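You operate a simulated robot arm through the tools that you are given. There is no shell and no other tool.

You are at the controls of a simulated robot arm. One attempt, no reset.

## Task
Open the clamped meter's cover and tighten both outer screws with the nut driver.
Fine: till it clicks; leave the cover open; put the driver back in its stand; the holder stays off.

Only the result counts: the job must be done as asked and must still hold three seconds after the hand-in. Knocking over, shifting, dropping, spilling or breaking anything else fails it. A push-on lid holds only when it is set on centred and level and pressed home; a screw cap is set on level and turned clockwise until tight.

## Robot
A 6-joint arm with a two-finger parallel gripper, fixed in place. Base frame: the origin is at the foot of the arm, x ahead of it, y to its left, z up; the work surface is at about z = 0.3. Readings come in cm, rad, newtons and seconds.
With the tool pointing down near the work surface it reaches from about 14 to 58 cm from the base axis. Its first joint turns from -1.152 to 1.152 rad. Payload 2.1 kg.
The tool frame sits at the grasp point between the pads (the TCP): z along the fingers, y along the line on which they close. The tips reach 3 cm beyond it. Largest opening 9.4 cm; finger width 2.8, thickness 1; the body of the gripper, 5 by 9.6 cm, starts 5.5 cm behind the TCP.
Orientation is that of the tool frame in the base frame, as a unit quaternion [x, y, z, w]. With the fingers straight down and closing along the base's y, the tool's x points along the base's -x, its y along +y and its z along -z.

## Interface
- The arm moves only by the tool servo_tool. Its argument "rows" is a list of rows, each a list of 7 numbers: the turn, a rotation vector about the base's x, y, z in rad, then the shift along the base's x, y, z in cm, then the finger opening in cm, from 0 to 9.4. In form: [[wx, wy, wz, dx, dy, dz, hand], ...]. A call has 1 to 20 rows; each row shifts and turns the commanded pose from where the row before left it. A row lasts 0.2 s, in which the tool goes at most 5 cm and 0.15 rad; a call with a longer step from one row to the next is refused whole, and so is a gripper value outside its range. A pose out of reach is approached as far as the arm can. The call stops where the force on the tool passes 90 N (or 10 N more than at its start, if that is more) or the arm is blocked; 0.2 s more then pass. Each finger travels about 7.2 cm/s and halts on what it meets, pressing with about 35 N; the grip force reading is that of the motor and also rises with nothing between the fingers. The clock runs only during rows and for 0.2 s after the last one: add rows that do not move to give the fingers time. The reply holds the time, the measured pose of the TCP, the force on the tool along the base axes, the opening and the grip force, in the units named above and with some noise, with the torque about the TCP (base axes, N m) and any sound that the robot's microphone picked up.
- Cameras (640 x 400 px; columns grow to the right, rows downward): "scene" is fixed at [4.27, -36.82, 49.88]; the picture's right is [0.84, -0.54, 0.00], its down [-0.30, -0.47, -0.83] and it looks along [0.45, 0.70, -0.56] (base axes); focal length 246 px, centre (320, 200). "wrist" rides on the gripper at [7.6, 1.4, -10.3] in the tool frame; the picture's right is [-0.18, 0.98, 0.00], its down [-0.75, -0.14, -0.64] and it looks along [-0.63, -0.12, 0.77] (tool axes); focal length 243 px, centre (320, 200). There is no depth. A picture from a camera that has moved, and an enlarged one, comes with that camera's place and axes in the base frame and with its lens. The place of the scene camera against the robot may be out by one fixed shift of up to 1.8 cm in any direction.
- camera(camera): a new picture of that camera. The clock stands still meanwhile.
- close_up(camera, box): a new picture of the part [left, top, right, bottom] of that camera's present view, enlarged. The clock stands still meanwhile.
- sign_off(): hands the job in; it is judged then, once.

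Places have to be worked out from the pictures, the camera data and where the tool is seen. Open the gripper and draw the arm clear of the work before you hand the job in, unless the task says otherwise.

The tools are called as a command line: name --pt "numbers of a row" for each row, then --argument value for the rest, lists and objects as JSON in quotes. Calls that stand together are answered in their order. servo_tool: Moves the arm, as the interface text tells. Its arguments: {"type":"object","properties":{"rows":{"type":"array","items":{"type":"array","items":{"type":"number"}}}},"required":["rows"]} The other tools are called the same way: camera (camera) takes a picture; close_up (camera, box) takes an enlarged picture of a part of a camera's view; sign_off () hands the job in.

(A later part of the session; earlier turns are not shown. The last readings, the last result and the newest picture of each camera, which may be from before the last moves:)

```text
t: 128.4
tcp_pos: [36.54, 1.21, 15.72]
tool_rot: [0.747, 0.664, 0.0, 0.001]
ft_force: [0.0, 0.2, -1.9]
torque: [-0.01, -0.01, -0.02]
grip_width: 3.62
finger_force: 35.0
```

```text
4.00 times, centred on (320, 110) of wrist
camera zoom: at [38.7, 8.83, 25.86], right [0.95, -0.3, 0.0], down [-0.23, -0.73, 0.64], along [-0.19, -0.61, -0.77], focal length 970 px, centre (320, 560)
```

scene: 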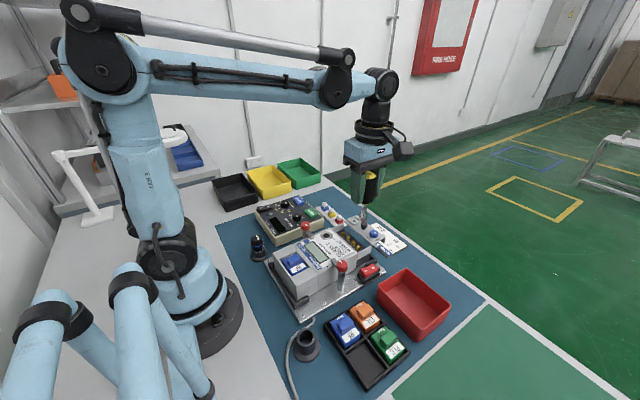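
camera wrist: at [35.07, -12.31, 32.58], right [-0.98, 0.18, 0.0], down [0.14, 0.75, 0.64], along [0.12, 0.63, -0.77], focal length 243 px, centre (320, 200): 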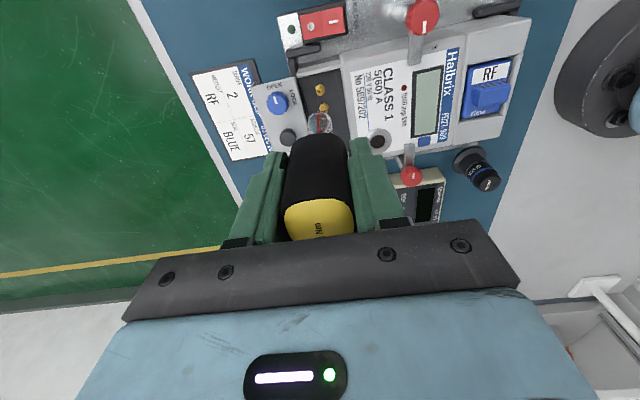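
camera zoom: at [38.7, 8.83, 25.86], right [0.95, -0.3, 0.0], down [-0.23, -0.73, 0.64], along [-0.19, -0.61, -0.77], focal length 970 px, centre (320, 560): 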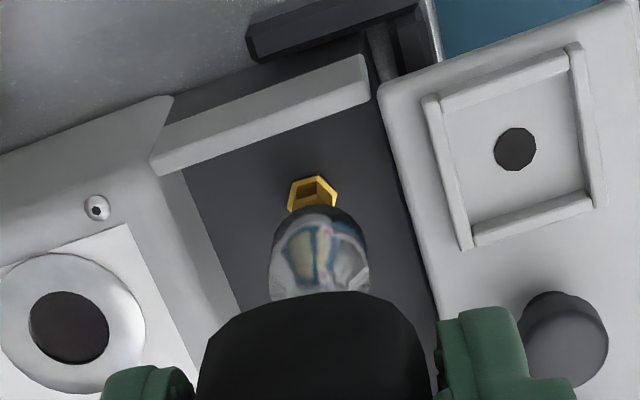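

All four marks now line up: both outer screws are fully home, yet I've heard no click. I'll re-seat on S4 with better centring, slight down-pressure, and make a brisk continuous clockwise turn to trip the clutch properly. First I wind the wrist back.

servo_tool --pt "0 0 0.15 0 0 0.5 1.0" --pt "0 0 0.15 0 0 0 1.0" --pt "0 0 0.15 0 0 0 1.0" --pt "0 0 0.15 0 0 0 1.0" --pt "0 0 0.15 0 0 0 1.0" --pt "0 0 0.15 0 0 0 1.0" --pt "0 0 0.15 0 0 0 1.0" --pt "0 0 0.15 0 0 0 1.0" --pt "0 0 0.15 0 0 0 1.0" --pt "0 0 0.15 0 0 0 1.0" --pt "0 0 0.15 0 0 0 1.0" --pt "0 0 0.15 0 0 0 1.0" --pt "0 0 0.15 0 0 0 1.0" --pt "0 0 0.15 0 0 0 1.0" --pt "0 0 0.15 0 0 0 1.0" --pt "0 0 0.15 0 0 0 1.0" --pt "0 0 0.15 0 0 0 1.0" --pt "0 0 0.15 -0.03 0.16 0 1.0" --pt "0 0 0 0 0 0 1.0" --pt "0 0 0 0 0 0 1.0"

close_up --camera "wrist" --box '[240, 60, 400, 160]'

close_up --camera "scene" --box '[340, 205, 380, 245]'

```text
t: 132.6
tcp_pos: [36.49, 1.46, 16.15]
tool_rot: [-0.484, 0.875, 0.0, 0.001]
ft_force: [0.0, 0.0, -1.9]
torque: [0.04, -0.02, 0.01]
grip_width: 3.59
finger_force: 35.4
```

```text
4.00 times, centred on (320, 110) of wrist
camera zoom: at [31.07, -4.15, 26.34], right [-0.74, 0.68, 0.0], down [0.52, 0.56, 0.64], along [0.43, 0.47, -0.77], focal length 970 px, centre (320, 560)
```

zoom: 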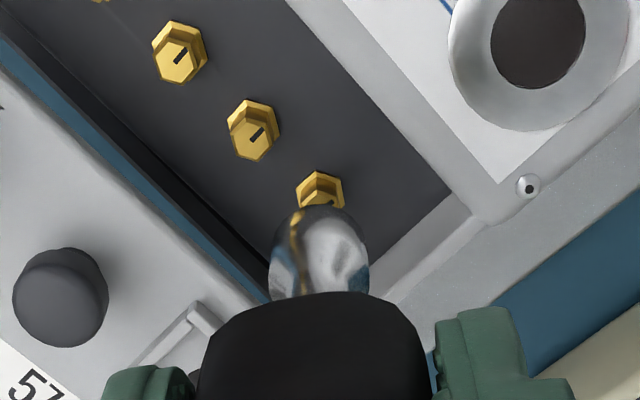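

```text
10.00 times, centred on (360, 225) of scene
camera zoom: at [4.27, -36.82, 49.88], right [0.84, -0.54, 0.0], down [-0.3, -0.47, -0.83], along [0.45, 0.7, -0.56], focal length 2458 px, centre (-80, -50)
```

zoom: 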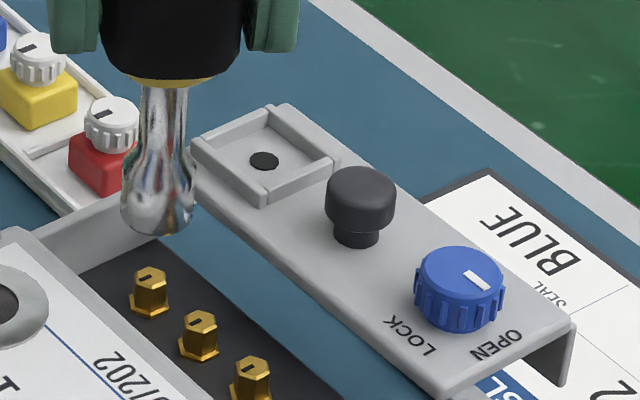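

Aligned at yaw +1.0. I descend and seat again on S4.

servo_tool --pt "0 0 0 -0.04 -0.03 -1 1.0" --pt "0 0 0 0 0 -1 1.0" --pt "0 0 0 0 0 -0.6 1.0" --pt "0 0 0 0 0 -0.3 1.0" --pt "0 0 0 0 0 -0.2 1.0" --pt "0 0 0 0 0 -0.1 1.0" --pt "0 0 0 0 0 -0.05 1.0" --pt "0 0 0 0 0 0 1.0"

```text
t: 134.4
tcp_pos: [36.43, 1.49, 12.9]
tool_rot: [-0.485, 0.875, 0.001, 0.001]
ft_force: [-0.6, 0.9, 3.6]
torque: [-0.02, 0.01, -0.01]
grip_width: 3.61
finger_force: 34.7
```

Seated with light contact. Now a brisk continuous clockwise turn.

servo_tool --pt "0 0 -0.15 0.006 -0.013 0 1.0" --pt "0 0 -0.15 0.006 -0.013 0 1.0" --pt "0 0 -0.15 0.006 -0.013 0 1.0" --pt "0 0 -0.15 0.006 -0.013 0 1.0" --pt "0 0 -0.15 0.006 -0.013 0 1.0" --pt "0 0 -0.15 0.006 -0.013 0 1.0" --pt "0 0 -0.15 0.006 -0.013 0 1.0" --pt "0 0 -0.15 0.003 -0.013 0 1.0" --pt "0 0 0 0 0 0 1.0"

```text
t: 136.4
tcp_pos: [36.47, 1.28, 12.87]
tool_rot: [0.095, 0.995, 0.001, 0.002]
ft_force: [-0.6, -0.6, -2.1]
torque: [0.02, 0.02, 1.23]
grip_width: 3.62
finger_force: 35.3
```

Torque 1.23 but still no click. I now press down a little (to ~20 N) while holding the torque, then turn further under pressure.

servo_tool --pt "0 0 0 0 0 -0.04 1.0" --pt "0 0 0 0 0 -0.04 1.0" --pt "0 0 0 0 0 0 1.0"

```text
t: 137.2
tcp_pos: [36.54, 1.28, 12.81]
tool_rot: [0.095, 0.996, 0.001, 0.002]
ft_force: [-1.5, 2.8, 30.9]
torque: [0.02, 0.11, 1.01]
grip_width: 3.6
finger_force: 35.0
```

Pressing lowered the torque to 1.01 — as if the pads' friction on the handle were the limit. I check the handle in the fingers once more.

close_up --camera "wrist" --box '[250, 150, 390, 250]'

close_up --camera "scene" --box '[335, 160, 385, 220]'

```text
4.00 times, centred on (320, 200) of wrist
camera zoom: at [29.13, 4.3, 23.13], right [0.37, 0.93, 0.0], down [0.71, -0.28, 0.64], along [0.6, -0.23, -0.77], focal length 970 px, centre (320, 200)
```

zoom: 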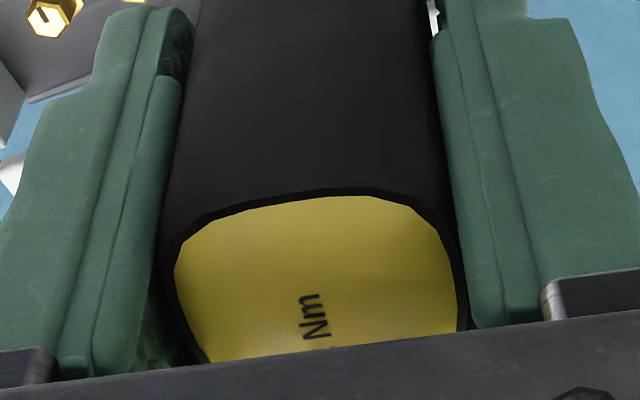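

```text
6.67 times, centred on (360, 190) of scene
camera zoom: at [4.25, -36.82, 49.88], right [0.84, -0.54, 0.0], down [-0.3, -0.47, -0.83], along [0.45, 0.7, -0.56], focal length 1639 px, centre (53, 267)
```

zoom: 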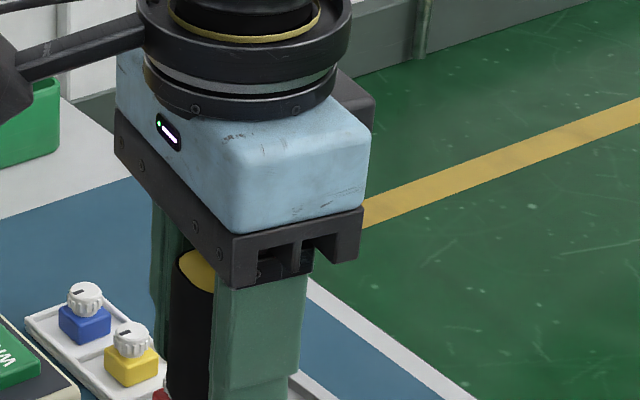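

servo_tool --pt "0 0 -0.1 0 -0.01 0 1.0" --pt "0 0 -0.1 0 -0.01 0 1.0" --pt "0 0 -0.1 0 -0.01 0 1.0" --pt "0 0 0 0 0 0 1.0"

```text
t: 138.2
tcp_pos: [36.59, 1.34, 12.8]
tool_rot: [0.242, 0.97, 0.001, 0.001]
ft_force: [-1.2, -0.7, 43.0]
torque: [-0.13, 0.09, 1.12]
grip_width: 3.61
finger_force: 34.6
```

The handle sits firm and the tip is well centred, so the driver's own clutch is yielding. I relieve the pressure and make one long clockwise sweep at the clutch limit to give it every chance to click over.

servo_tool --pt "0 0 -0.15 -0.0115 -0.0075 0.08 1.0" --pt "0 0 -0.15 -0.0115 -0.0075 0 1.0" --pt "0 0 -0.15 -0.0115 -0.0075 0 1.0" --pt "0 0 -0.15 -0.0115 -0.0075 0 1.0" --pt "0 0 -0.15 -0.0115 -0.0075 0 1.0" --pt "0 0 -0.15 -0.0115 -0.0075 0 1.0" --pt "0 0 -0.15 -0.0115 -0.0075 0 1.0" --pt "0 0 -0.15 -0.0115 0.0085 0 1.0" --pt "0 0 0 0 0 0 1.0"

```text
t: 140.2
tcp_pos: [36.38, 1.24, 12.95]
tool_rot: [0.748, 0.664, 0.0, 0.0]
ft_force: [-0.3, -1.1, 3.1]
torque: [-0.01, 0.03, 1.19]
grip_width: 3.68
finger_force: 34.9
```

Torque is still 1.19. I hold still briefly to see whether the reading drifts or relaxes.

servo_tool --pt "0 0 0 0 0 0 1.0"

servo_tool --pt "0 0 0 0 0 0 1.0" --pt "0 0 0 0 0 0 1.0" --pt "0 0 0 0 0 0 1.0"

servo_tool --pt "0 0 0 0 0 0 1.0"

```text
t: 140.6
tcp_pos: [36.41, 1.22, 12.88]
tool_rot: [0.748, 0.664, 0.0, 0.001]
ft_force: [0.2, -0.2, -1.5]
torque: [-0.02, 0.0, 1.21]
grip_width: 3.68
finger_force: 35.5
```

```text
t: 141.4
tcp_pos: [36.46, 1.2, 12.9]
tool_rot: [0.747, 0.665, 0.0, 0.002]
ft_force: [0.0, 0.3, -2.0]
torque: [-0.02, 0.0, 1.13]
grip_width: 3.7
finger_force: 35.0
```

```text
t: 141.8
tcp_pos: [36.37, 1.31, 12.94]
tool_rot: [0.747, 0.665, 0.0, 0.002]
ft_force: [-0.5, 0.2, -1.7]
torque: [0.0, 0.0, 1.13]
grip_width: 3.69
finger_force: 35.0
```

The torque relaxes slowly while holding, typical of a slipping clutch. One more test: a turn without trailing pause, in case the click is only caught while moving at the end of a call.

servo_tool --pt "0 0 -0.15 -0.011 0.005 0 1.0" --pt "0 0 -0.15 -0.011 0.006 0 1.0" --pt "0 0 -0.15 -0.011 0.007 0 1.0"

```text
t: 142.6
tcp_pos: [36.25, 1.36, 12.99]
tool_rot: [0.876, 0.481, 0.0, 0.001]
ft_force: [0.8, 1.2, -2.2]
torque: [0.01, 0.01, 1.2]
grip_width: 3.73
finger_force: 35.0
```

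No sound again. I lift off and compare the four marks very closely for any shortfall.

servo_tool --pt "0 0 0 0 0 0.5 1.0" --pt "0 0 0 0 0 1 1.0" --pt "0 0 0 0 0 2 1.0" --pt "0 0 0.15 -1.5 0 2 1.0" --pt "0 0 0.15 -1.5 -0.5 0 1.0" --pt "0 0 0.15 -1.5 -0.5 0 1.0" --pt "0 0 0.15 -1.5 -0.5 0 1.0" --pt "0 0 0.15 0 -0.5 0 1.0" --pt "0 0 0.15 0 -0.5 0 1.0" --pt "0 0 0.15 0 -0.5 0 1.0" --pt "0 0 0.15 0 0 0 1.0" --pt "0 0 0.15 0 0 0 1.0" --pt "0 0 0.15 0 0 0 1.0" --pt "0 0 0.15 0 0 0 1.0" --pt "0 0 0.15 0 0 0 1.0" --pt "0 0 0.15 0 0 0 1.0" --pt "0 0 0.15 0 0 0 1.0" --pt "0 0 0.04 0 0 0 1.0" --pt "0 0 0 0 0 0 1.0" --pt "0 0 0 0 0 0 1.0"

camera --camera "wrist"

close_up --camera "scene" --box '[345, 228, 372, 250]'

```text
t: 146.8
tcp_pos: [30.28, -1.6, 18.38]
tool_rot: [-0.001, 1.0, 0.0, 0.001]
ft_force: [0.4, 0.4, -1.6]
torque: [-0.04, -0.01, -0.01]
grip_width: 3.6
finger_force: 35.0
```

```text
taken
camera wrist: at [22.61, -0.14, 28.63], right [0.18, 0.98, 0.0], down [0.75, -0.14, 0.64], along [0.63, -0.12, -0.77], focal length 243 px, centre (320, 200)
```

wrist: 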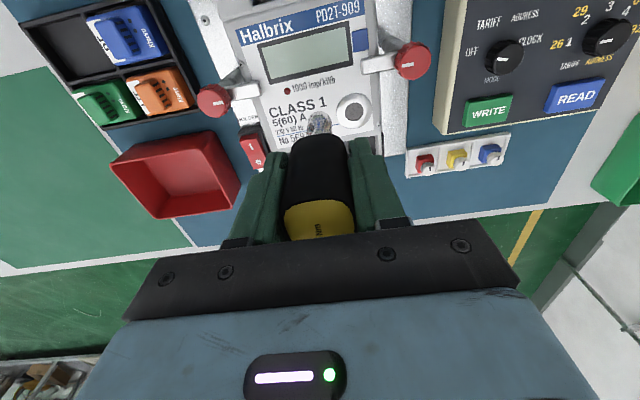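

```text
16.00 times, centred on (358, 239) of scene
camera zoom: at [4.27, -36.82, 49.88], right [0.84, -0.54, 0.0], down [-0.3, -0.47, -0.83], along [0.45, 0.7, -0.56], focal length 3933 px, centre (-296, -424)
```

zoom: 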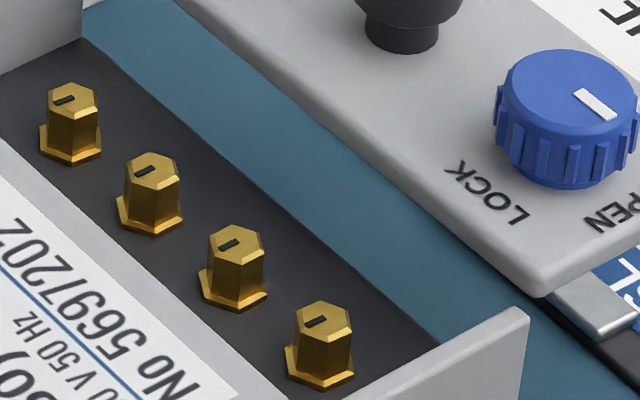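

close_up --camera "scene" --box '[345, 231, 357, 240]'

close_up --camera "scene" --box '[355, 240, 367, 249]'

```text
16.00 times, centred on (351, 236) of scene
camera zoom: at [4.27, -36.82, 49.88], right [0.84, -0.54, 0.0], down [-0.3, -0.47, -0.83], along [0.45, 0.7, -0.56], focal length 3933 px, centre (-176, -368)
```

zoom: 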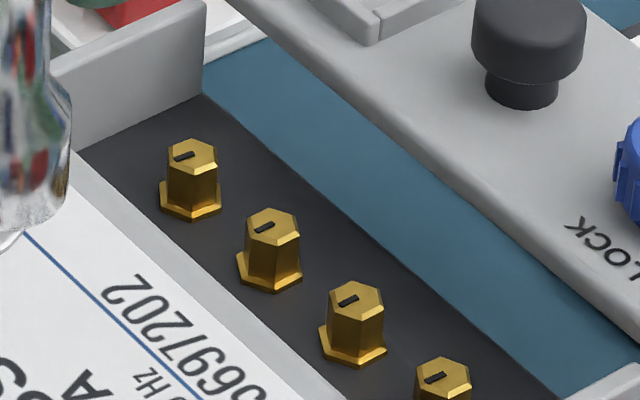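

```text
16.00 times, centred on (361, 244) of scene
camera zoom: at [4.27, -36.82, 49.88], right [0.84, -0.54, 0.0], down [-0.3, -0.47, -0.83], along [0.45, 0.7, -0.56], focal length 3933 px, centre (-336, -512)
```

zoom: 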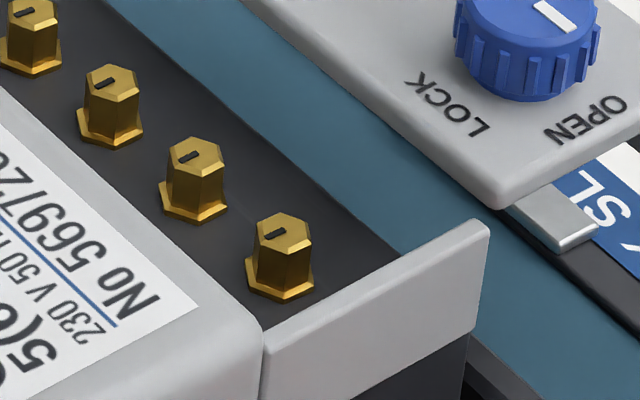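

S1's and S4's marks are now at or slightly past the inner ones, so both are tight; S1 got the gentler treatment. I give S1 one more brisk turn with light pressure to match and to try for the click. Moving over S1 first.

servo_tool --pt "0 0 0.15 0.632 -0.295 0 1.0" --pt "0 0 0.15 0.632 -0.295 0 1.0" --pt "0 0 0.15 0.632 -0.295 0 1.0" --pt "0 0 0.15 0.632 -0.295 0 1.0" --pt "0 0 0.15 0.632 -0.295 0 1.0" --pt "0 0 0.15 0.632 -0.295 0 1.0" --pt "0 0 0.15 0.632 -0.295 0 1.0" --pt "0 0 0.15 0.632 -0.295 0 1.0" --pt "0 0 0.15 0.632 -0.295 0 1.0" --pt "0 0 0.15 0.632 -0.295 0 1.0" --pt "0 0 0 0 0 -2 1.0" --pt "0 0 0 0 0 0 1.0" --pt "0 0 0 0 0 0 1.0"

close_up --camera "wrist" --box '[240, 60, 400, 160]'

close_up --camera "scene" --box '[350, 220, 390, 255]'

```text
t: 149.6
tcp_pos: [36.54, -4.75, 16.35]
tool_rot: [-0.681, 0.732, 0.001, 0.0]
ft_force: [0.6, 0.5, -1.7]
torque: [-0.02, 0.04, 0.03]
grip_width: 3.6
finger_force: 35.3
```

```text
4.00 times, centred on (320, 110) of wrist
camera zoom: at [34.64, -12.06, 26.54], right [-0.97, 0.25, 0.0], down [0.19, 0.74, 0.64], along [0.16, 0.62, -0.77], focal length 970 px, centre (320, 560)
```

zoom: 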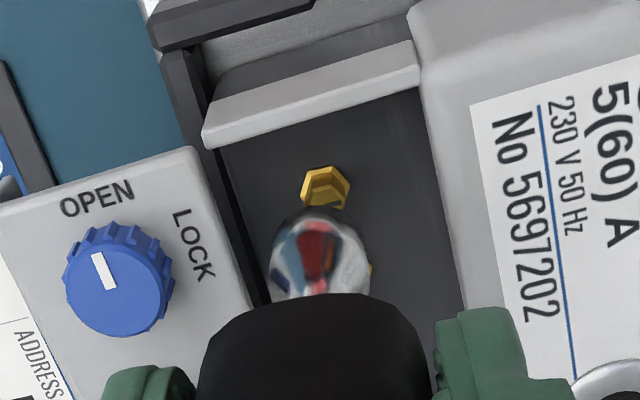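

```text
11.43 times, centred on (370, 238) of scene
camera zoom: at [4.27, -36.82, 49.88], right [0.84, -0.54, 0.0], down [-0.3, -0.47, -0.83], along [0.45, 0.7, -0.56], focal length 2809 px, centre (-251, -229)
```

zoom: 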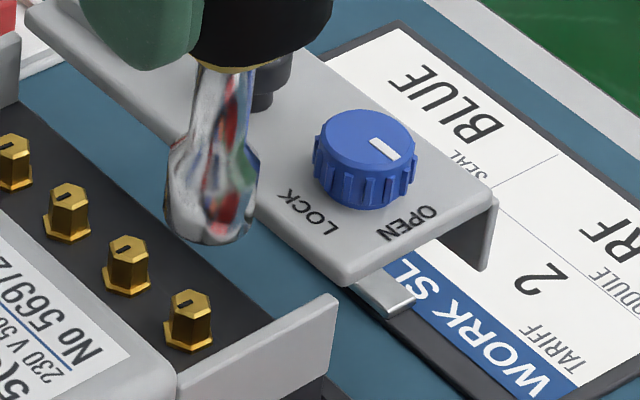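

S1 lies slightly (−0.06, +0.15) from the tip; I correct and lower to just above the head to verify.

servo_tool --pt "0 0 0 -0.06 0.15 0 1.0" --pt "0 0 0 0 0 -1 1.0" --pt "0 0 0 0 0 -1 1.0" --pt "0 0 0 0 0 -0.3 1.0" --pt "0 0 0 0 0 0 1.0"

close_up --camera "wrist" --box '[240, 60, 400, 160]'

close_up --camera "scene" --box '[350, 230, 380, 255]'

```text
t: 150.8
tcp_pos: [36.66, -4.59, 13.98]
tool_rot: [-0.682, 0.732, 0.001, 0.001]
ft_force: [0.5, -0.3, -1.0]
torque: [-0.01, 0.02, 0.01]
grip_width: 3.59
finger_force: 34.9
```

```text
4.00 times, centred on (320, 110) of wrist
camera zoom: at [34.48, -11.87, 24.26], right [-0.97, 0.25, 0.0], down [0.2, 0.74, 0.64], along [0.16, 0.62, -0.77], focal length 970 px, centre (320, 560)
```

zoom: 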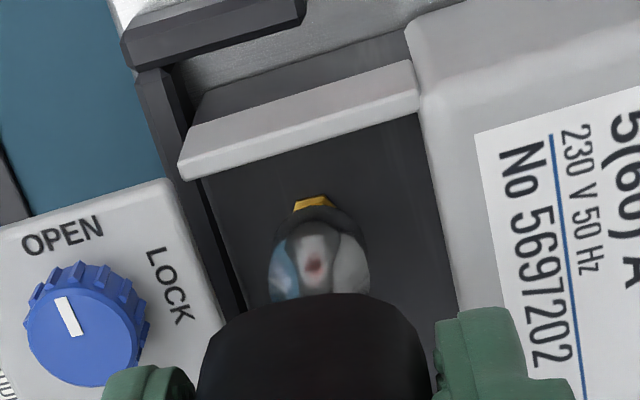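

```text
16.00 times, centred on (365, 242) of scene
camera zoom: at [4.27, -36.82, 49.88], right [0.84, -0.54, 0.0], down [-0.3, -0.47, -0.83], along [0.45, 0.7, -0.56], focal length 3933 px, centre (-400, -480)
```

zoom: 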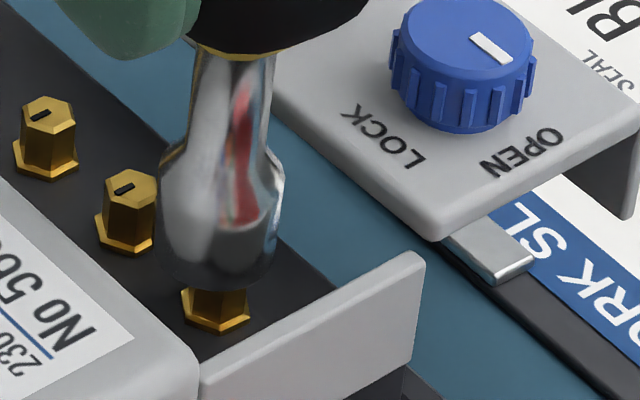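

Aligned well. I descend and seat with light pressure.

servo_tool --pt "0 0 0 0 0 -0.3 1.0" --pt "0 0 0 0 0 -0.3 1.0" --pt "0 0 0 0 0 -0.2 1.0" --pt "0 0 0 0 0 -0.2 1.0" --pt "0 0 0 0 0 -0.1 1.0" --pt "0 0 0 0 0 -0.05 1.0" --pt "0 0 0 0 0 -0.03 1.0" --pt "0 0 0 0 0 0 1.0"

```text
t: 152.6
tcp_pos: [36.56, -4.47, 12.88]
tool_rot: [-0.681, 0.732, 0.001, -0.001]
ft_force: [0.0, -0.6, -1.0]
torque: [-0.01, 0.04, 0.0]
grip_width: 3.57
finger_force: 34.7
```

servo_tool --pt "0 0 0 0 0 -0.04 1.0" --pt "0 0 0 0 0 -0.03 1.0" --pt "0 0 0 0 0 0 1.0"

```text
t: 153.4
tcp_pos: [36.55, -4.44, 12.8]
tool_rot: [-0.682, 0.732, 0.0, 0.001]
ft_force: [1.4, -4.5, 17.8]
torque: [-0.22, -0.07, -0.01]
grip_width: 3.59
finger_force: 34.9
```

Seated with ~19 N. Now a brisk clockwise turn under pressure.

servo_tool --pt "0 0 -0.15 0.01 0 0 1.0" --pt "0 0 -0.15 0.01 0 0 1.0" --pt "0 0 -0.15 0.01 -0.01 0 1.0" --pt "0 0 -0.15 0.01 -0.01 0 1.0"

```text
t: 154.4
tcp_pos: [36.59, -4.5, 12.82]
tool_rot: [-0.435, 0.9, 0.001, 0.002]
ft_force: [2.4, -3.3, 2.8]
torque: [-0.19, -0.17, 1.23]
grip_width: 3.63
finger_force: 35.3
```

servo_tool --pt "0 0 -0.15 0.01 -0.015 -0.03 1.0" --pt "0 0 -0.15 0.01 -0.015 0 1.0" --pt "0 0 -0.15 0.005 -0.015 0 1.0" --pt "0 0 -0.15 0.005 -0.015 0 1.0" --pt "0 0 -0.15 0 -0.015 0 1.0" --pt "0 0 -0.15 0 -0.015 0 1.0"

```text
t: 155.8
tcp_pos: [36.64, -4.48, 12.86]
tool_rot: [0.0, 1.0, 0.001, 0.0]
ft_force: [1.0, -1.2, 24.1]
torque: [-0.04, -0.15, 1.32]
grip_width: 3.62
finger_force: 35.3
```

Torque 1.32 with 25 N pressure. I turn a bit further under somewhat more pressure.

servo_tool --pt "0 0 -0.15 0 -0.015 -0.03 1.0" --pt "0 0 -0.15 0 -0.015 0 1.0" --pt "0 0 -0.15 -0.005 -0.015 0 1.0" --pt "0 0 -0.15 -0.005 -0.015 0 1.0"

```text
t: 156.8
tcp_pos: [36.66, -4.47, 12.88]
tool_rot: [0.295, 0.955, -0.001, 0.0]
ft_force: [-1.8, -6.3, 35.2]
torque: [-0.37, 0.03, 1.37]
grip_width: 3.64
finger_force: 35.2
```

Still no click; torque at the handle was well above 1.2. I release the pressure, lift off and re-read the marks.

servo_tool --pt "0 0 0 0 0 0.1 1.0" --pt "0 0 0 0 0 0.5 1.0" --pt "0 0 0 0 0 1 1.0" --pt "0 0 0 0 0 2 1.0" --pt "0 0 0 0 0 1.5 1.0" --pt "0 0 0 0 0 0 1.0" --pt "0 0 0 0 0 0 1.0"

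close_up --camera "scene" --box '[345, 228, 372, 250]'

close_up --camera "wrist" --box '[240, 60, 400, 160]'

```text
t: 158.4
tcp_pos: [36.61, -4.56, 17.95]
tool_rot: [0.295, 0.955, 0.001, 0.001]
ft_force: [-0.2, -0.6, -0.5]
torque: [0.0, 0.01, 0.02]
grip_width: 3.64
finger_force: 35.3
```

```text
16.00 times, centred on (358, 239) of scene
camera zoom: at [4.27, -36.82, 49.88], right [0.84, -0.54, 0.0], down [-0.3, -0.47, -0.83], along [0.45, 0.7, -0.56], focal length 3933 px, centre (-296, -424)
```

zoom: 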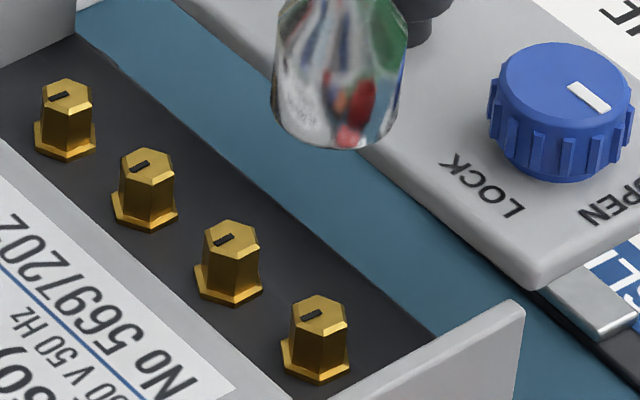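

```text
4.00 times, centred on (320, 110) of wrist
camera zoom: at [30.91, 1.08, 28.2], right [0.71, 0.71, 0.0], down [0.54, -0.54, 0.64], along [0.46, -0.45, -0.77], focal length 970 px, centre (320, 560)
```

zoom: 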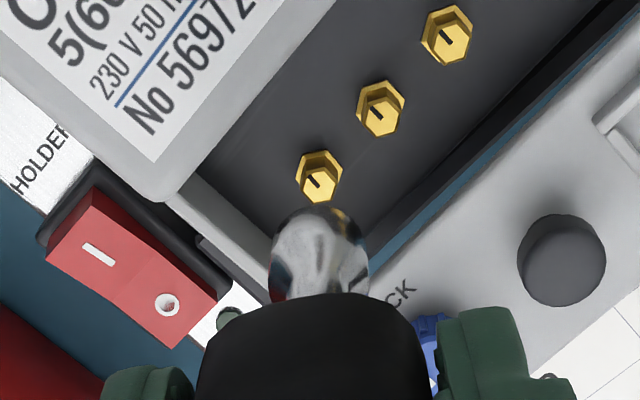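

By every measure (marks at or just past the tight inner screws, torque at the driver's 1.2 N·m limit repeatedly reached) both outer screws are tight. Next I raise the driver and carry it back above its stand at the original grasp orientation.

servo_tool --pt "0 0 0 0 0 2 1.0" --pt "0 0 0 0 0 2.2 1.0" --pt "0 0 0.14472 -1.4352 -0.7545 0 1.0" --pt "0 0 0.14472 -1.4352 -0.7545 0 1.0" --pt "0 0 0.14472 -1.4352 -0.7545 0 1.0" --pt "0 0 0.14472 -1.4352 -0.7545 0 1.0" --pt "0 0 0.14472 -1.4352 -0.7545 0 1.0" --pt "0 0 0.14472 -1.4352 -0.7545 0 1.0" --pt "0 0 0.14472 -1.4352 -0.7545 0 1.0" --pt "0 0 0.14472 -1.4352 -0.7545 0 1.0" --pt "0 0 0.14472 -1.4352 -0.7545 0 1.0" --pt "0 0 0.14472 -1.4352 -0.7545 0 1.0" --pt "0 0 0.14472 -1.4352 -0.7545 0 1.0" --pt "0 0 0.14472 -1.4352 -0.7545 0 1.0" --pt "0 0 0.14472 -1.4352 -0.7545 0 1.0" --pt "0 0 0.14472 -1.4352 -0.7545 0 1.0" --pt "0 0 0.14472 -1.4352 -0.7545 0 1.0" --pt "0 0 0 0 0 0 1.0" --pt "0 0 0 0 0 0 1.0"

close_up --camera "wrist" --box '[240, 40, 400, 140]'

close_up --camera "scene" --box '[240, 180, 420, 320]'

```text
t: 162.4
tcp_pos: [14.93, -15.87, 22.01]
tool_rot: [0.708, -0.706, -0.001, 0.001]
ft_force: [-0.2, 0.0, -1.7]
torque: [-0.02, -0.03, 0.01]
grip_width: 3.57
finger_force: 35.7
```

```text
4.00 times, centred on (320, 90) of wrist
camera zoom: at [13.52, -23.29, 32.3], right [-0.98, 0.18, 0.0], down [0.14, 0.75, 0.64], along [0.12, 0.63, -0.77], focal length 970 px, centre (320, 640)
```

zoom: 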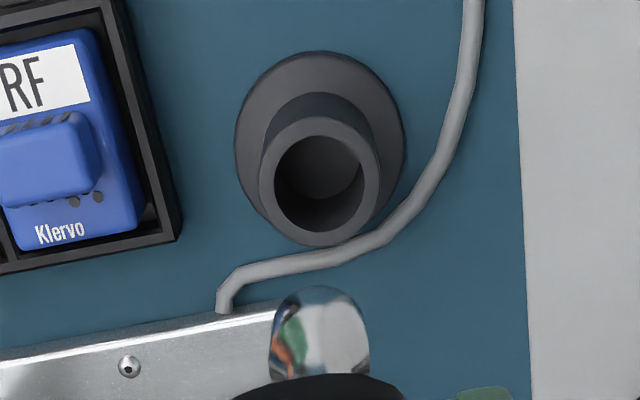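

```text
2.86 times, centred on (330, 250) of scene
camera zoom: at [4.27, -36.82, 49.88], right [0.84, -0.54, 0.0], down [-0.3, -0.47, -0.83], along [0.45, 0.7, -0.56], focal length 702 px, centre (291, 57)
```

zoom: 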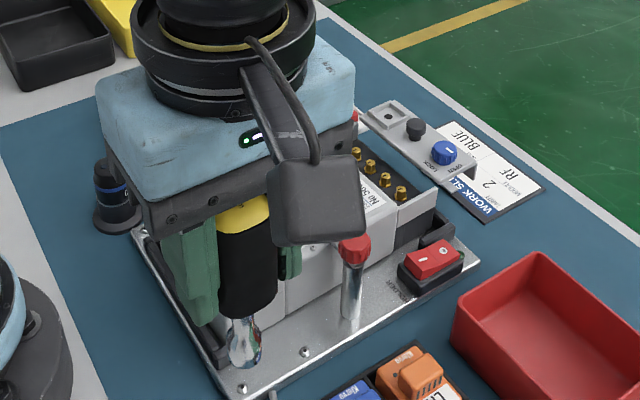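

I'm over the stand, laterally centred on its opening. I descend part-way and check the alignment before entering the collar.

servo_tool --pt "0 0 0 0 0 -2 1.0" --pt "0 0 0 0 0 -2 1.0" --pt "0 0 0 0 0 -2 1.0" --pt "0 0 0 0 0 -1.2 1.0" --pt "0 0 0 0 0 0 1.0" --pt "0 0 0 0 0 0 1.0"

close_up --camera "wrist" --box '[240, 60, 400, 160]'

close_up --camera "scene" --box '[280, 290, 340, 370]'

```text
t: 163.8
tcp_pos: [14.95, -15.87, 14.95]
tool_rot: [0.707, -0.707, -0.001, 0.0]
ft_force: [0.1, 0.3, -1.0]
torque: [0.0, 0.02, 0.01]
grip_width: 3.6
finger_force: 34.7
```

```text
4.00 times, centred on (320, 110) of wrist
camera zoom: at [13.45, -23.33, 25.14], right [-0.98, 0.18, 0.0], down [0.14, 0.75, 0.64], along [0.12, 0.63, -0.77], focal length 970 px, centre (320, 560)
```

zoom: 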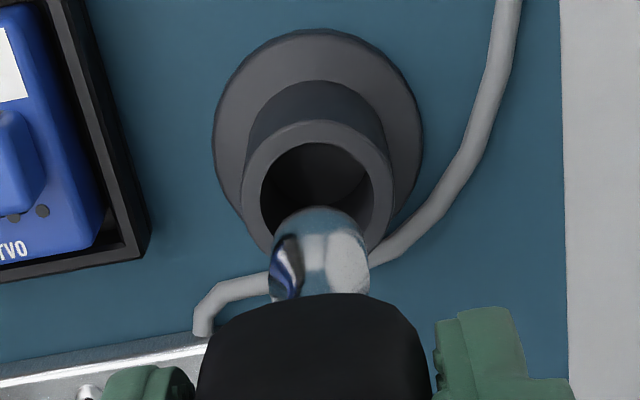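

```text
5.00 times, centred on (310, 330) of scene
camera zoom: at [4.27, -36.82, 49.88], right [0.84, -0.54, 0.0], down [-0.3, -0.47, -0.83], along [0.45, 0.7, -0.56], focal length 1229 px, centre (370, -450)
```

zoom: 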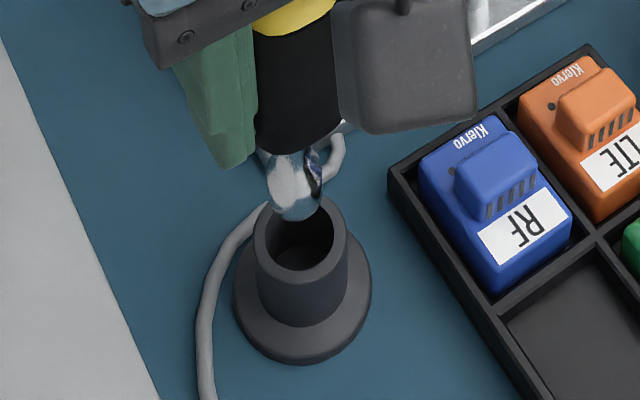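

The opening is ~0.1 cm toward +x; I correct slightly and lower the driver into the stand.

servo_tool --pt "0 0 0 0.08 -0.04 -0.5 1.0" --pt "0 0 0 0 0 -0.7 1.0" --pt "0 0 0 0 0 -0.7 1.0" --pt "0 0 0 0 0 -0.7 1.0" --pt "0 0 0 0 0 0 1.0"

close_up --camera "scene" --box '[280, 290, 340, 370]'

close_up --camera "wrist" --box '[240, 60, 400, 160]'

```text
t: 165.0
tcp_pos: [15.08, -15.82, 12.44]
tool_rot: [0.707, -0.707, -0.001, -0.001]
ft_force: [0.2, 0.3, -2.0]
torque: [0.01, -0.01, 0.02]
grip_width: 3.59
finger_force: 34.8
```

```text
5.00 times, centred on (310, 330) of scene
camera zoom: at [4.27, -36.82, 49.88], right [0.84, -0.54, 0.0], down [-0.3, -0.47, -0.83], along [0.45, 0.7, -0.56], focal length 1229 px, centre (370, -450)
```

zoom: 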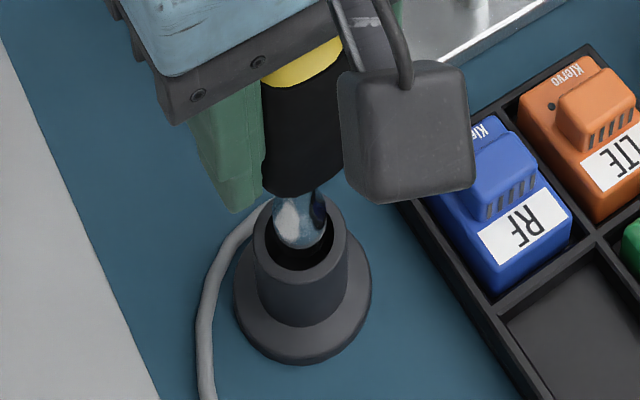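

```text
4.00 times, centred on (320, 110) of wrist
camera zoom: at [13.56, -23.33, 22.58], right [-0.98, 0.18, 0.0], down [0.14, 0.75, 0.64], along [0.12, 0.63, -0.77], focal length 970 px, centre (320, 560)
```

zoom: 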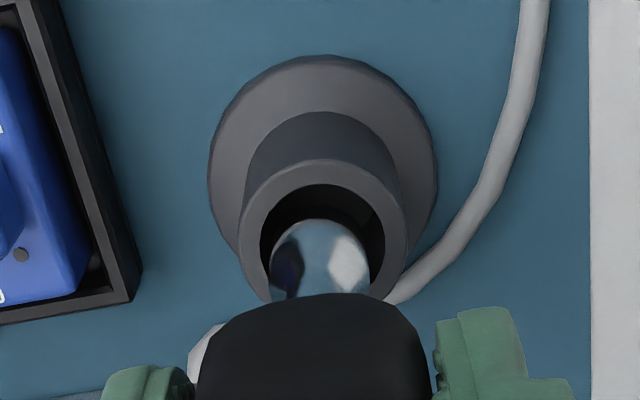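

The bit is centred in the opening. I continue down toward the original height.

servo_tool --pt "0 0 0 0 0 -0.6 1.0" --pt "0 0 0 0 0 -0.6 1.0" --pt "0 0 0 0 0 -0.6 1.0" --pt "0 0 0 0 0 -0.5 1.0" --pt "0 0 0 0 0 0 1.0"

close_up --camera "scene" --box '[280, 290, 340, 370]'

```text
t: 166.2
tcp_pos: [15.2, -15.89, 10.02]
tool_rot: [-0.707, 0.707, 0.001, 0.0]
ft_force: [0.4, 0.5, -1.5]
torque: [0.02, -0.01, 0.02]
grip_width: 3.64
finger_force: 35.1
```

```text
5.00 times, centred on (310, 330) of scene
camera zoom: at [4.27, -36.82, 49.88], right [0.84, -0.54, 0.0], down [-0.3, -0.47, -0.83], along [0.45, 0.7, -0.56], focal length 1229 px, centre (370, -450)
```

zoom: 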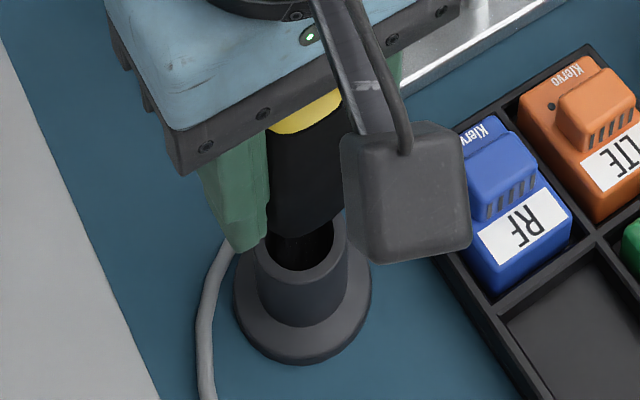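

servo_tool --pt "0 0 0 0 0 -0.2 1.0" --pt "0 0 0 0 0 -0.1 1.0" --pt "0 0 0 0 0 -0.1 1.0" --pt "0 0 0 0 0 -0.1 1.0" --pt "0 0 0 0 0 0 1.0"

```text
t: 167.4
tcp_pos: [15.05, -15.9, 9.44]
tool_rot: [0.707, -0.707, -0.001, 0.0]
ft_force: [0.2, -0.7, -1.2]
torque: [0.02, 0.0, 0.01]
grip_width: 3.59
finger_force: 35.0
```

servo_tool --pt "0 0 0 0 0 -0.05 1.0" --pt "0 0 0 0 0 -0.05 1.0" --pt "0 0 0 0 0 -0.03 1.0" --pt "0 0 0 0 0 0 1.0"

```text
t: 168.4
tcp_pos: [15.12, -15.86, 9.43]
tool_rot: [-0.707, 0.708, 0.001, -0.001]
ft_force: [-1.1, 0.7, -1.9]
torque: [-0.01, 0.02, 0.0]
grip_width: 3.59
finger_force: 35.3
```

servo_tool --pt "0 0 0 0 0 -0.05 1.0" --pt "0 0 0 0 0 -0.05 1.0" --pt "0 0 0 0 0 0 1.0"

close_up --camera "scene" --box '[280, 290, 340, 370]'

```text
t: 169.2
tcp_pos: [15.1, -15.79, 9.11]
tool_rot: [0.707, -0.707, -0.002, 0.001]
ft_force: [0.5, -1.1, -2.3]
torque: [0.0, 0.01, -0.04]
grip_width: 3.57
finger_force: 35.4
```

```text
5.00 times, centred on (310, 330) of scene
camera zoom: at [4.27, -36.82, 49.88], right [0.84, -0.54, 0.0], down [-0.3, -0.47, -0.83], along [0.45, 0.7, -0.56], focal length 1229 px, centre (370, -450)
```

zoom: 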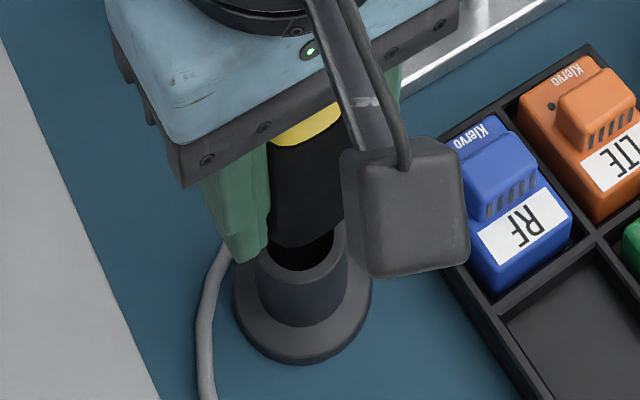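

servo_tool --pt "0 0 0 0 0 -0.05 1.0" --pt "0 0 0 0 0 -0.05 1.0" --pt "0 0 0 0 0 0 1.0"

```text
t: 170.0
tcp_pos: [15.14, -15.88, 9.24]
tool_rot: [0.708, -0.707, -0.002, -0.001]
ft_force: [-3.6, 6.0, 44.7]
torque: [0.31, 0.1, 0.0]
grip_width: 3.58
finger_force: 35.0
```

Bottom contact reached (46 N). I ease up slightly, then open the fingers gently.

servo_tool --pt "0 0 0 0 0 0.06 1.0" --pt "0 0 0 0 0 0 1.0"

```text
t: 170.6
tcp_pos: [15.13, -15.86, 9.25]
tool_rot: [0.707, -0.707, 0.0, 0.0]
ft_force: [-0.9, 3.1, 11.1]
torque: [0.16, 0.0, -0.01]
grip_width: 3.56
finger_force: 34.9
```

servo_tool --pt "0 0 0 0 0 0.03 1.0" --pt "0 0 0 0 0 0 3.7" --pt "0 0 0 0 0 0 4.2" --pt "0 0 0 0 0 0 6.0" --pt "0 0 0 0 0 0 6.0"

camera --camera "wrist"

close_up --camera "scene" --box '[280, 290, 340, 370]'

```text
t: 171.8
tcp_pos: [15.26, -15.87, 9.24]
tool_rot: [-0.707, 0.707, 0.001, 0.0]
ft_force: [0.0, -1.5, -1.0]
torque: [0.03, 0.01, 0.0]
grip_width: 5.98
finger_force: 0.1
```

```text
taken
camera wrist: at [13.61, -23.38, 19.48], right [-0.98, 0.18, 0.0], down [0.14, 0.75, 0.64], along [0.12, 0.63, -0.77], focal length 243 px, centre (320, 200)
```

wrist: 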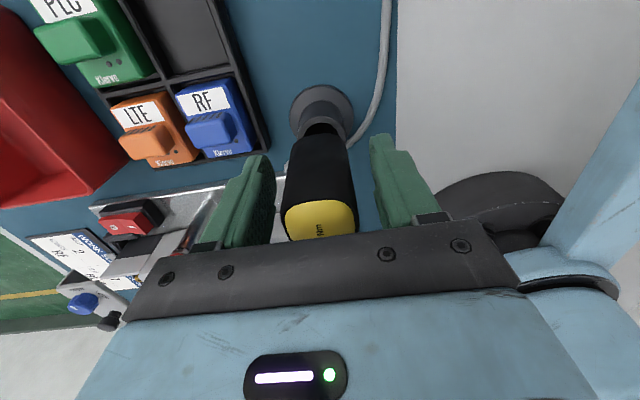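

```text
5.00 times, centred on (310, 330) of scene
camera zoom: at [4.27, -36.82, 49.88], right [0.84, -0.54, 0.0], down [-0.3, -0.47, -0.83], along [0.45, 0.7, -0.56], focal length 1229 px, centre (370, -450)
```

zoom: 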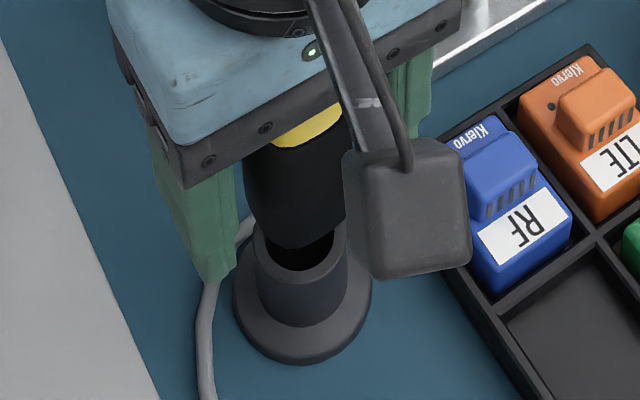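

The driver stands in its stand, released. I rise straight up and check it.

servo_tool --pt "0 0 0 0 0 1 6.0" --pt "0 0 0 0 0 2 6.0" --pt "0 0 0 0 0 3 6.0" --pt "0 0 0 0 0 3 6.0" --pt "0 0 0 0 0 3 6.0" --pt "0 0 0 0 0 3 6.0" --pt "0 0 0 0 0 0 6.0"

close_up --camera "wrist" --box '[240, 40, 400, 140]'

close_up --camera "scene" --box '[240, 180, 420, 400]'

close_up --camera "scene" --box '[345, 228, 372, 250]'

```text
t: 173.4
tcp_pos: [15.12, -15.88, 24.23]
tool_rot: [0.707, -0.707, 0.0, 0.001]
ft_force: [0.3, -0.4, -0.9]
torque: [0.01, -0.01, 0.0]
grip_width: 6.0
finger_force: 0.0
```

```text
4.00 times, centred on (320, 90) of wrist
camera zoom: at [13.57, -23.37, 34.53], right [-0.98, 0.18, 0.0], down [0.14, 0.75, 0.64], along [0.12, 0.63, -0.77], focal length 970 px, centre (320, 640)
```

zoom: 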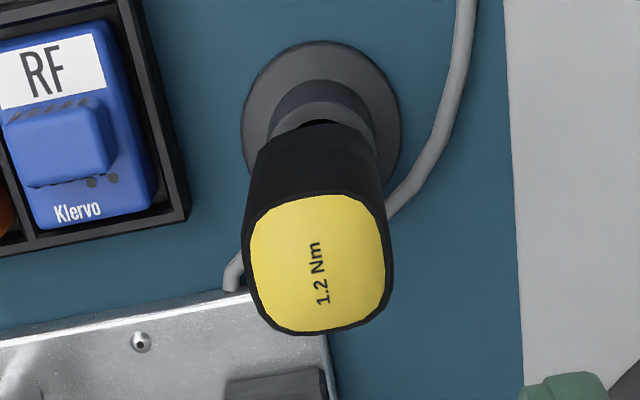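

```text
1.82 times, centred on (330, 290) of scene
camera zoom: at [4.27, -36.82, 49.88], right [0.84, -0.54, 0.0], down [-0.3, -0.47, -0.83], along [0.45, 0.7, -0.56], focal length 447 px, centre (302, 36)
```

zoom: 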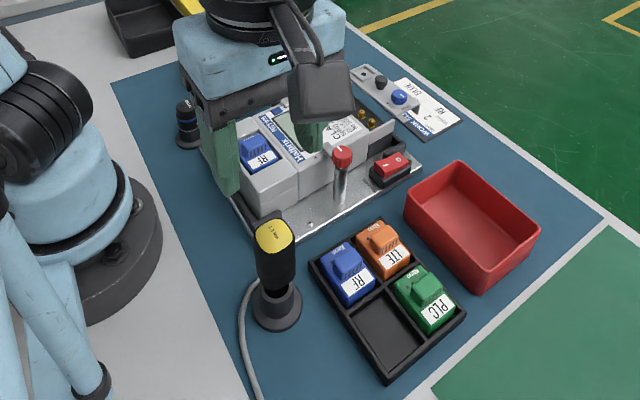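

```text
16.00 times, centred on (358, 239) of scene
camera zoom: at [4.27, -36.82, 49.88], right [0.84, -0.54, 0.0], down [-0.3, -0.47, -0.83], along [0.45, 0.7, -0.56], focal length 3933 px, centre (-296, -424)
```

zoom: 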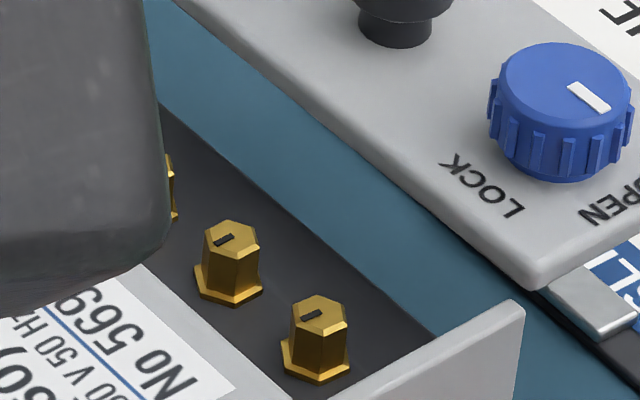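

The driver is back upright in its stand. I now raise the arm high and clear of the bench, with the gripper open, and inspect the whole workplace.

servo_tool --pt "0 0 0 0 0 4 8.0" --pt "0 0 0 0 0 4 9.4" --pt "0 0 0 0 0 3 9.4" --pt "0 0 -0.15 1 1.5 0 9.4" --pt "0 0 -0.15 1 1.5 0 9.4" --pt "0 0 -0.15 1 1.5 0 9.4" --pt "0 0 -0.15 1 1.5 0 9.4" --pt "0 0 -0.15 1 1.5 0 9.4" --pt "0 0 -0.15 1 1.5 0 9.4" --pt "0 0 -0.15 1 1.5 0 9.4" --pt "0 0 -0.15 1 1.5 0 9.4" --pt "0 0 -0.15 1 1.5 0 9.4" --pt "0 0 -0.15 0 0 0 9.4" --pt "0 0 -0.07 0 0 0 9.4" --pt "0 0 0 0 0 0 9.4" --pt "0 0 0 0 0 0 9.4"

camera --camera "wrist"

camera --camera "scene"

```text
t: 176.8
tcp_pos: [24.01, -2.31, 35.27]
tool_rot: [-0.001, 1.0, 0.001, 0.0]
ft_force: [-0.7, 0.2, -0.3]
torque: [0.01, 0.04, 0.01]
grip_width: 9.4
finger_force: 0.1
```

```text
taken
camera wrist: at [16.38, -0.83, 45.51], right [0.18, 0.98, 0.0], down [0.75, -0.14, 0.64], along [0.63, -0.12, -0.77], focal length 243 px, centre (320, 200)
```

wrist: 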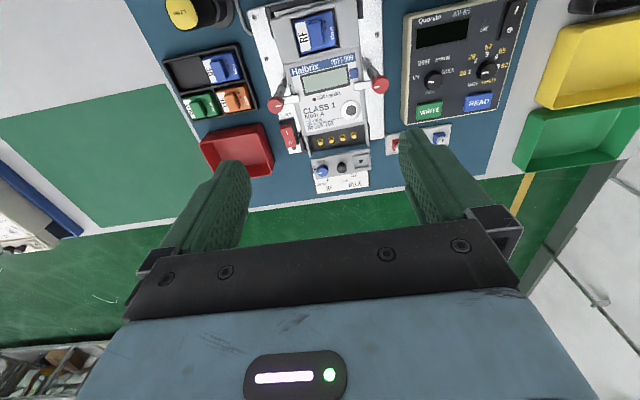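

```text
taken
```

scene: 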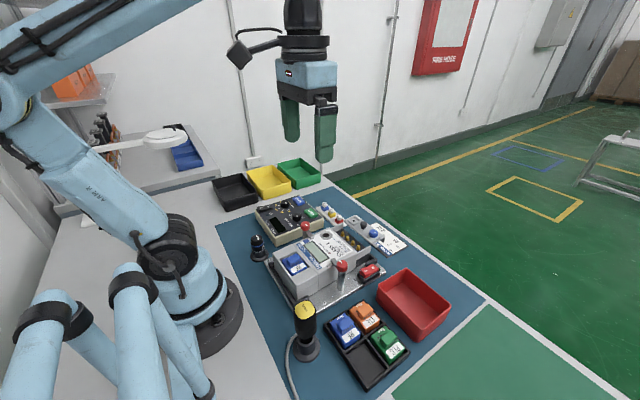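

close_up --camera "wrist" --box '[300, 115, 380, 185]'

close_up --camera "scene" --box '[240, 180, 420, 320]'

close_up --camera "scene" --box '[265, 240, 385, 310]'

close_up --camera "scene" --box '[345, 228, 372, 250]'

```text
5.71 times, centred on (340, 150) of wrist
camera zoom: at [16.38, -0.83, 45.51], right [0.18, 0.98, 0.0], down [0.75, -0.14, 0.64], along [0.63, -0.12, -0.77], focal length 1386 px, centre (206, 486)
```

zoom: 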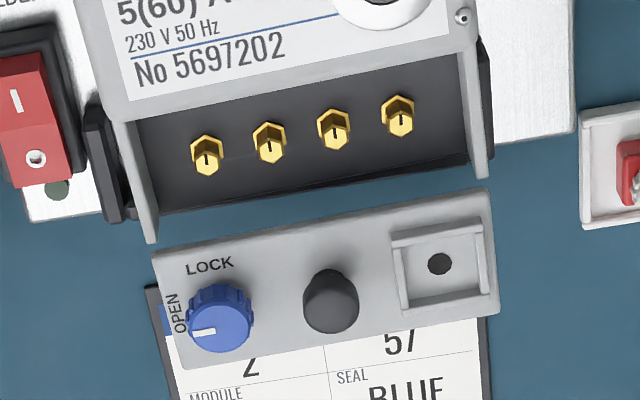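

```text
2.86 times, centred on (330, 250) of scene
camera zoom: at [4.27, -36.82, 49.88], right [0.84, -0.54, 0.0], down [-0.3, -0.47, -0.83], along [0.45, 0.7, -0.56], focal length 702 px, centre (291, 57)
```

zoom: 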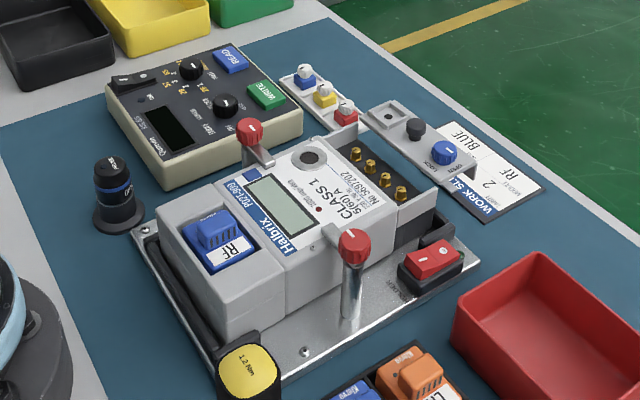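

```text
5.33 times, centred on (325, 275) of scene
camera zoom: at [4.27, -36.82, 49.88], right [0.84, -0.54, 0.0], down [-0.3, -0.47, -0.83], along [0.45, 0.7, -0.56], focal length 1311 px, centre (293, -200)
```

zoom: 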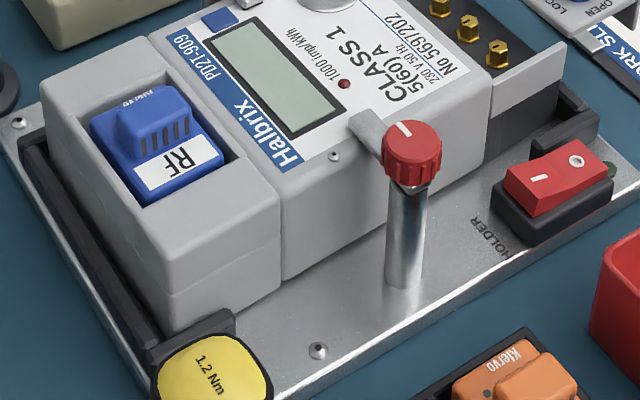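

```text
16.00 times, centred on (358, 239) of scene
camera zoom: at [4.27, -36.82, 49.88], right [0.84, -0.54, 0.0], down [-0.3, -0.47, -0.83], along [0.45, 0.7, -0.56], focal length 3933 px, centre (-296, -424)
```

zoom: 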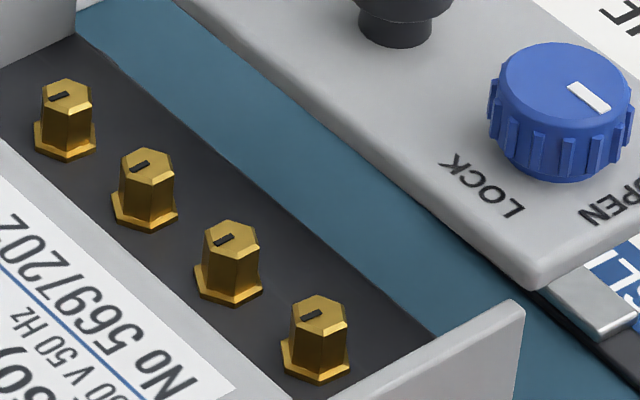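

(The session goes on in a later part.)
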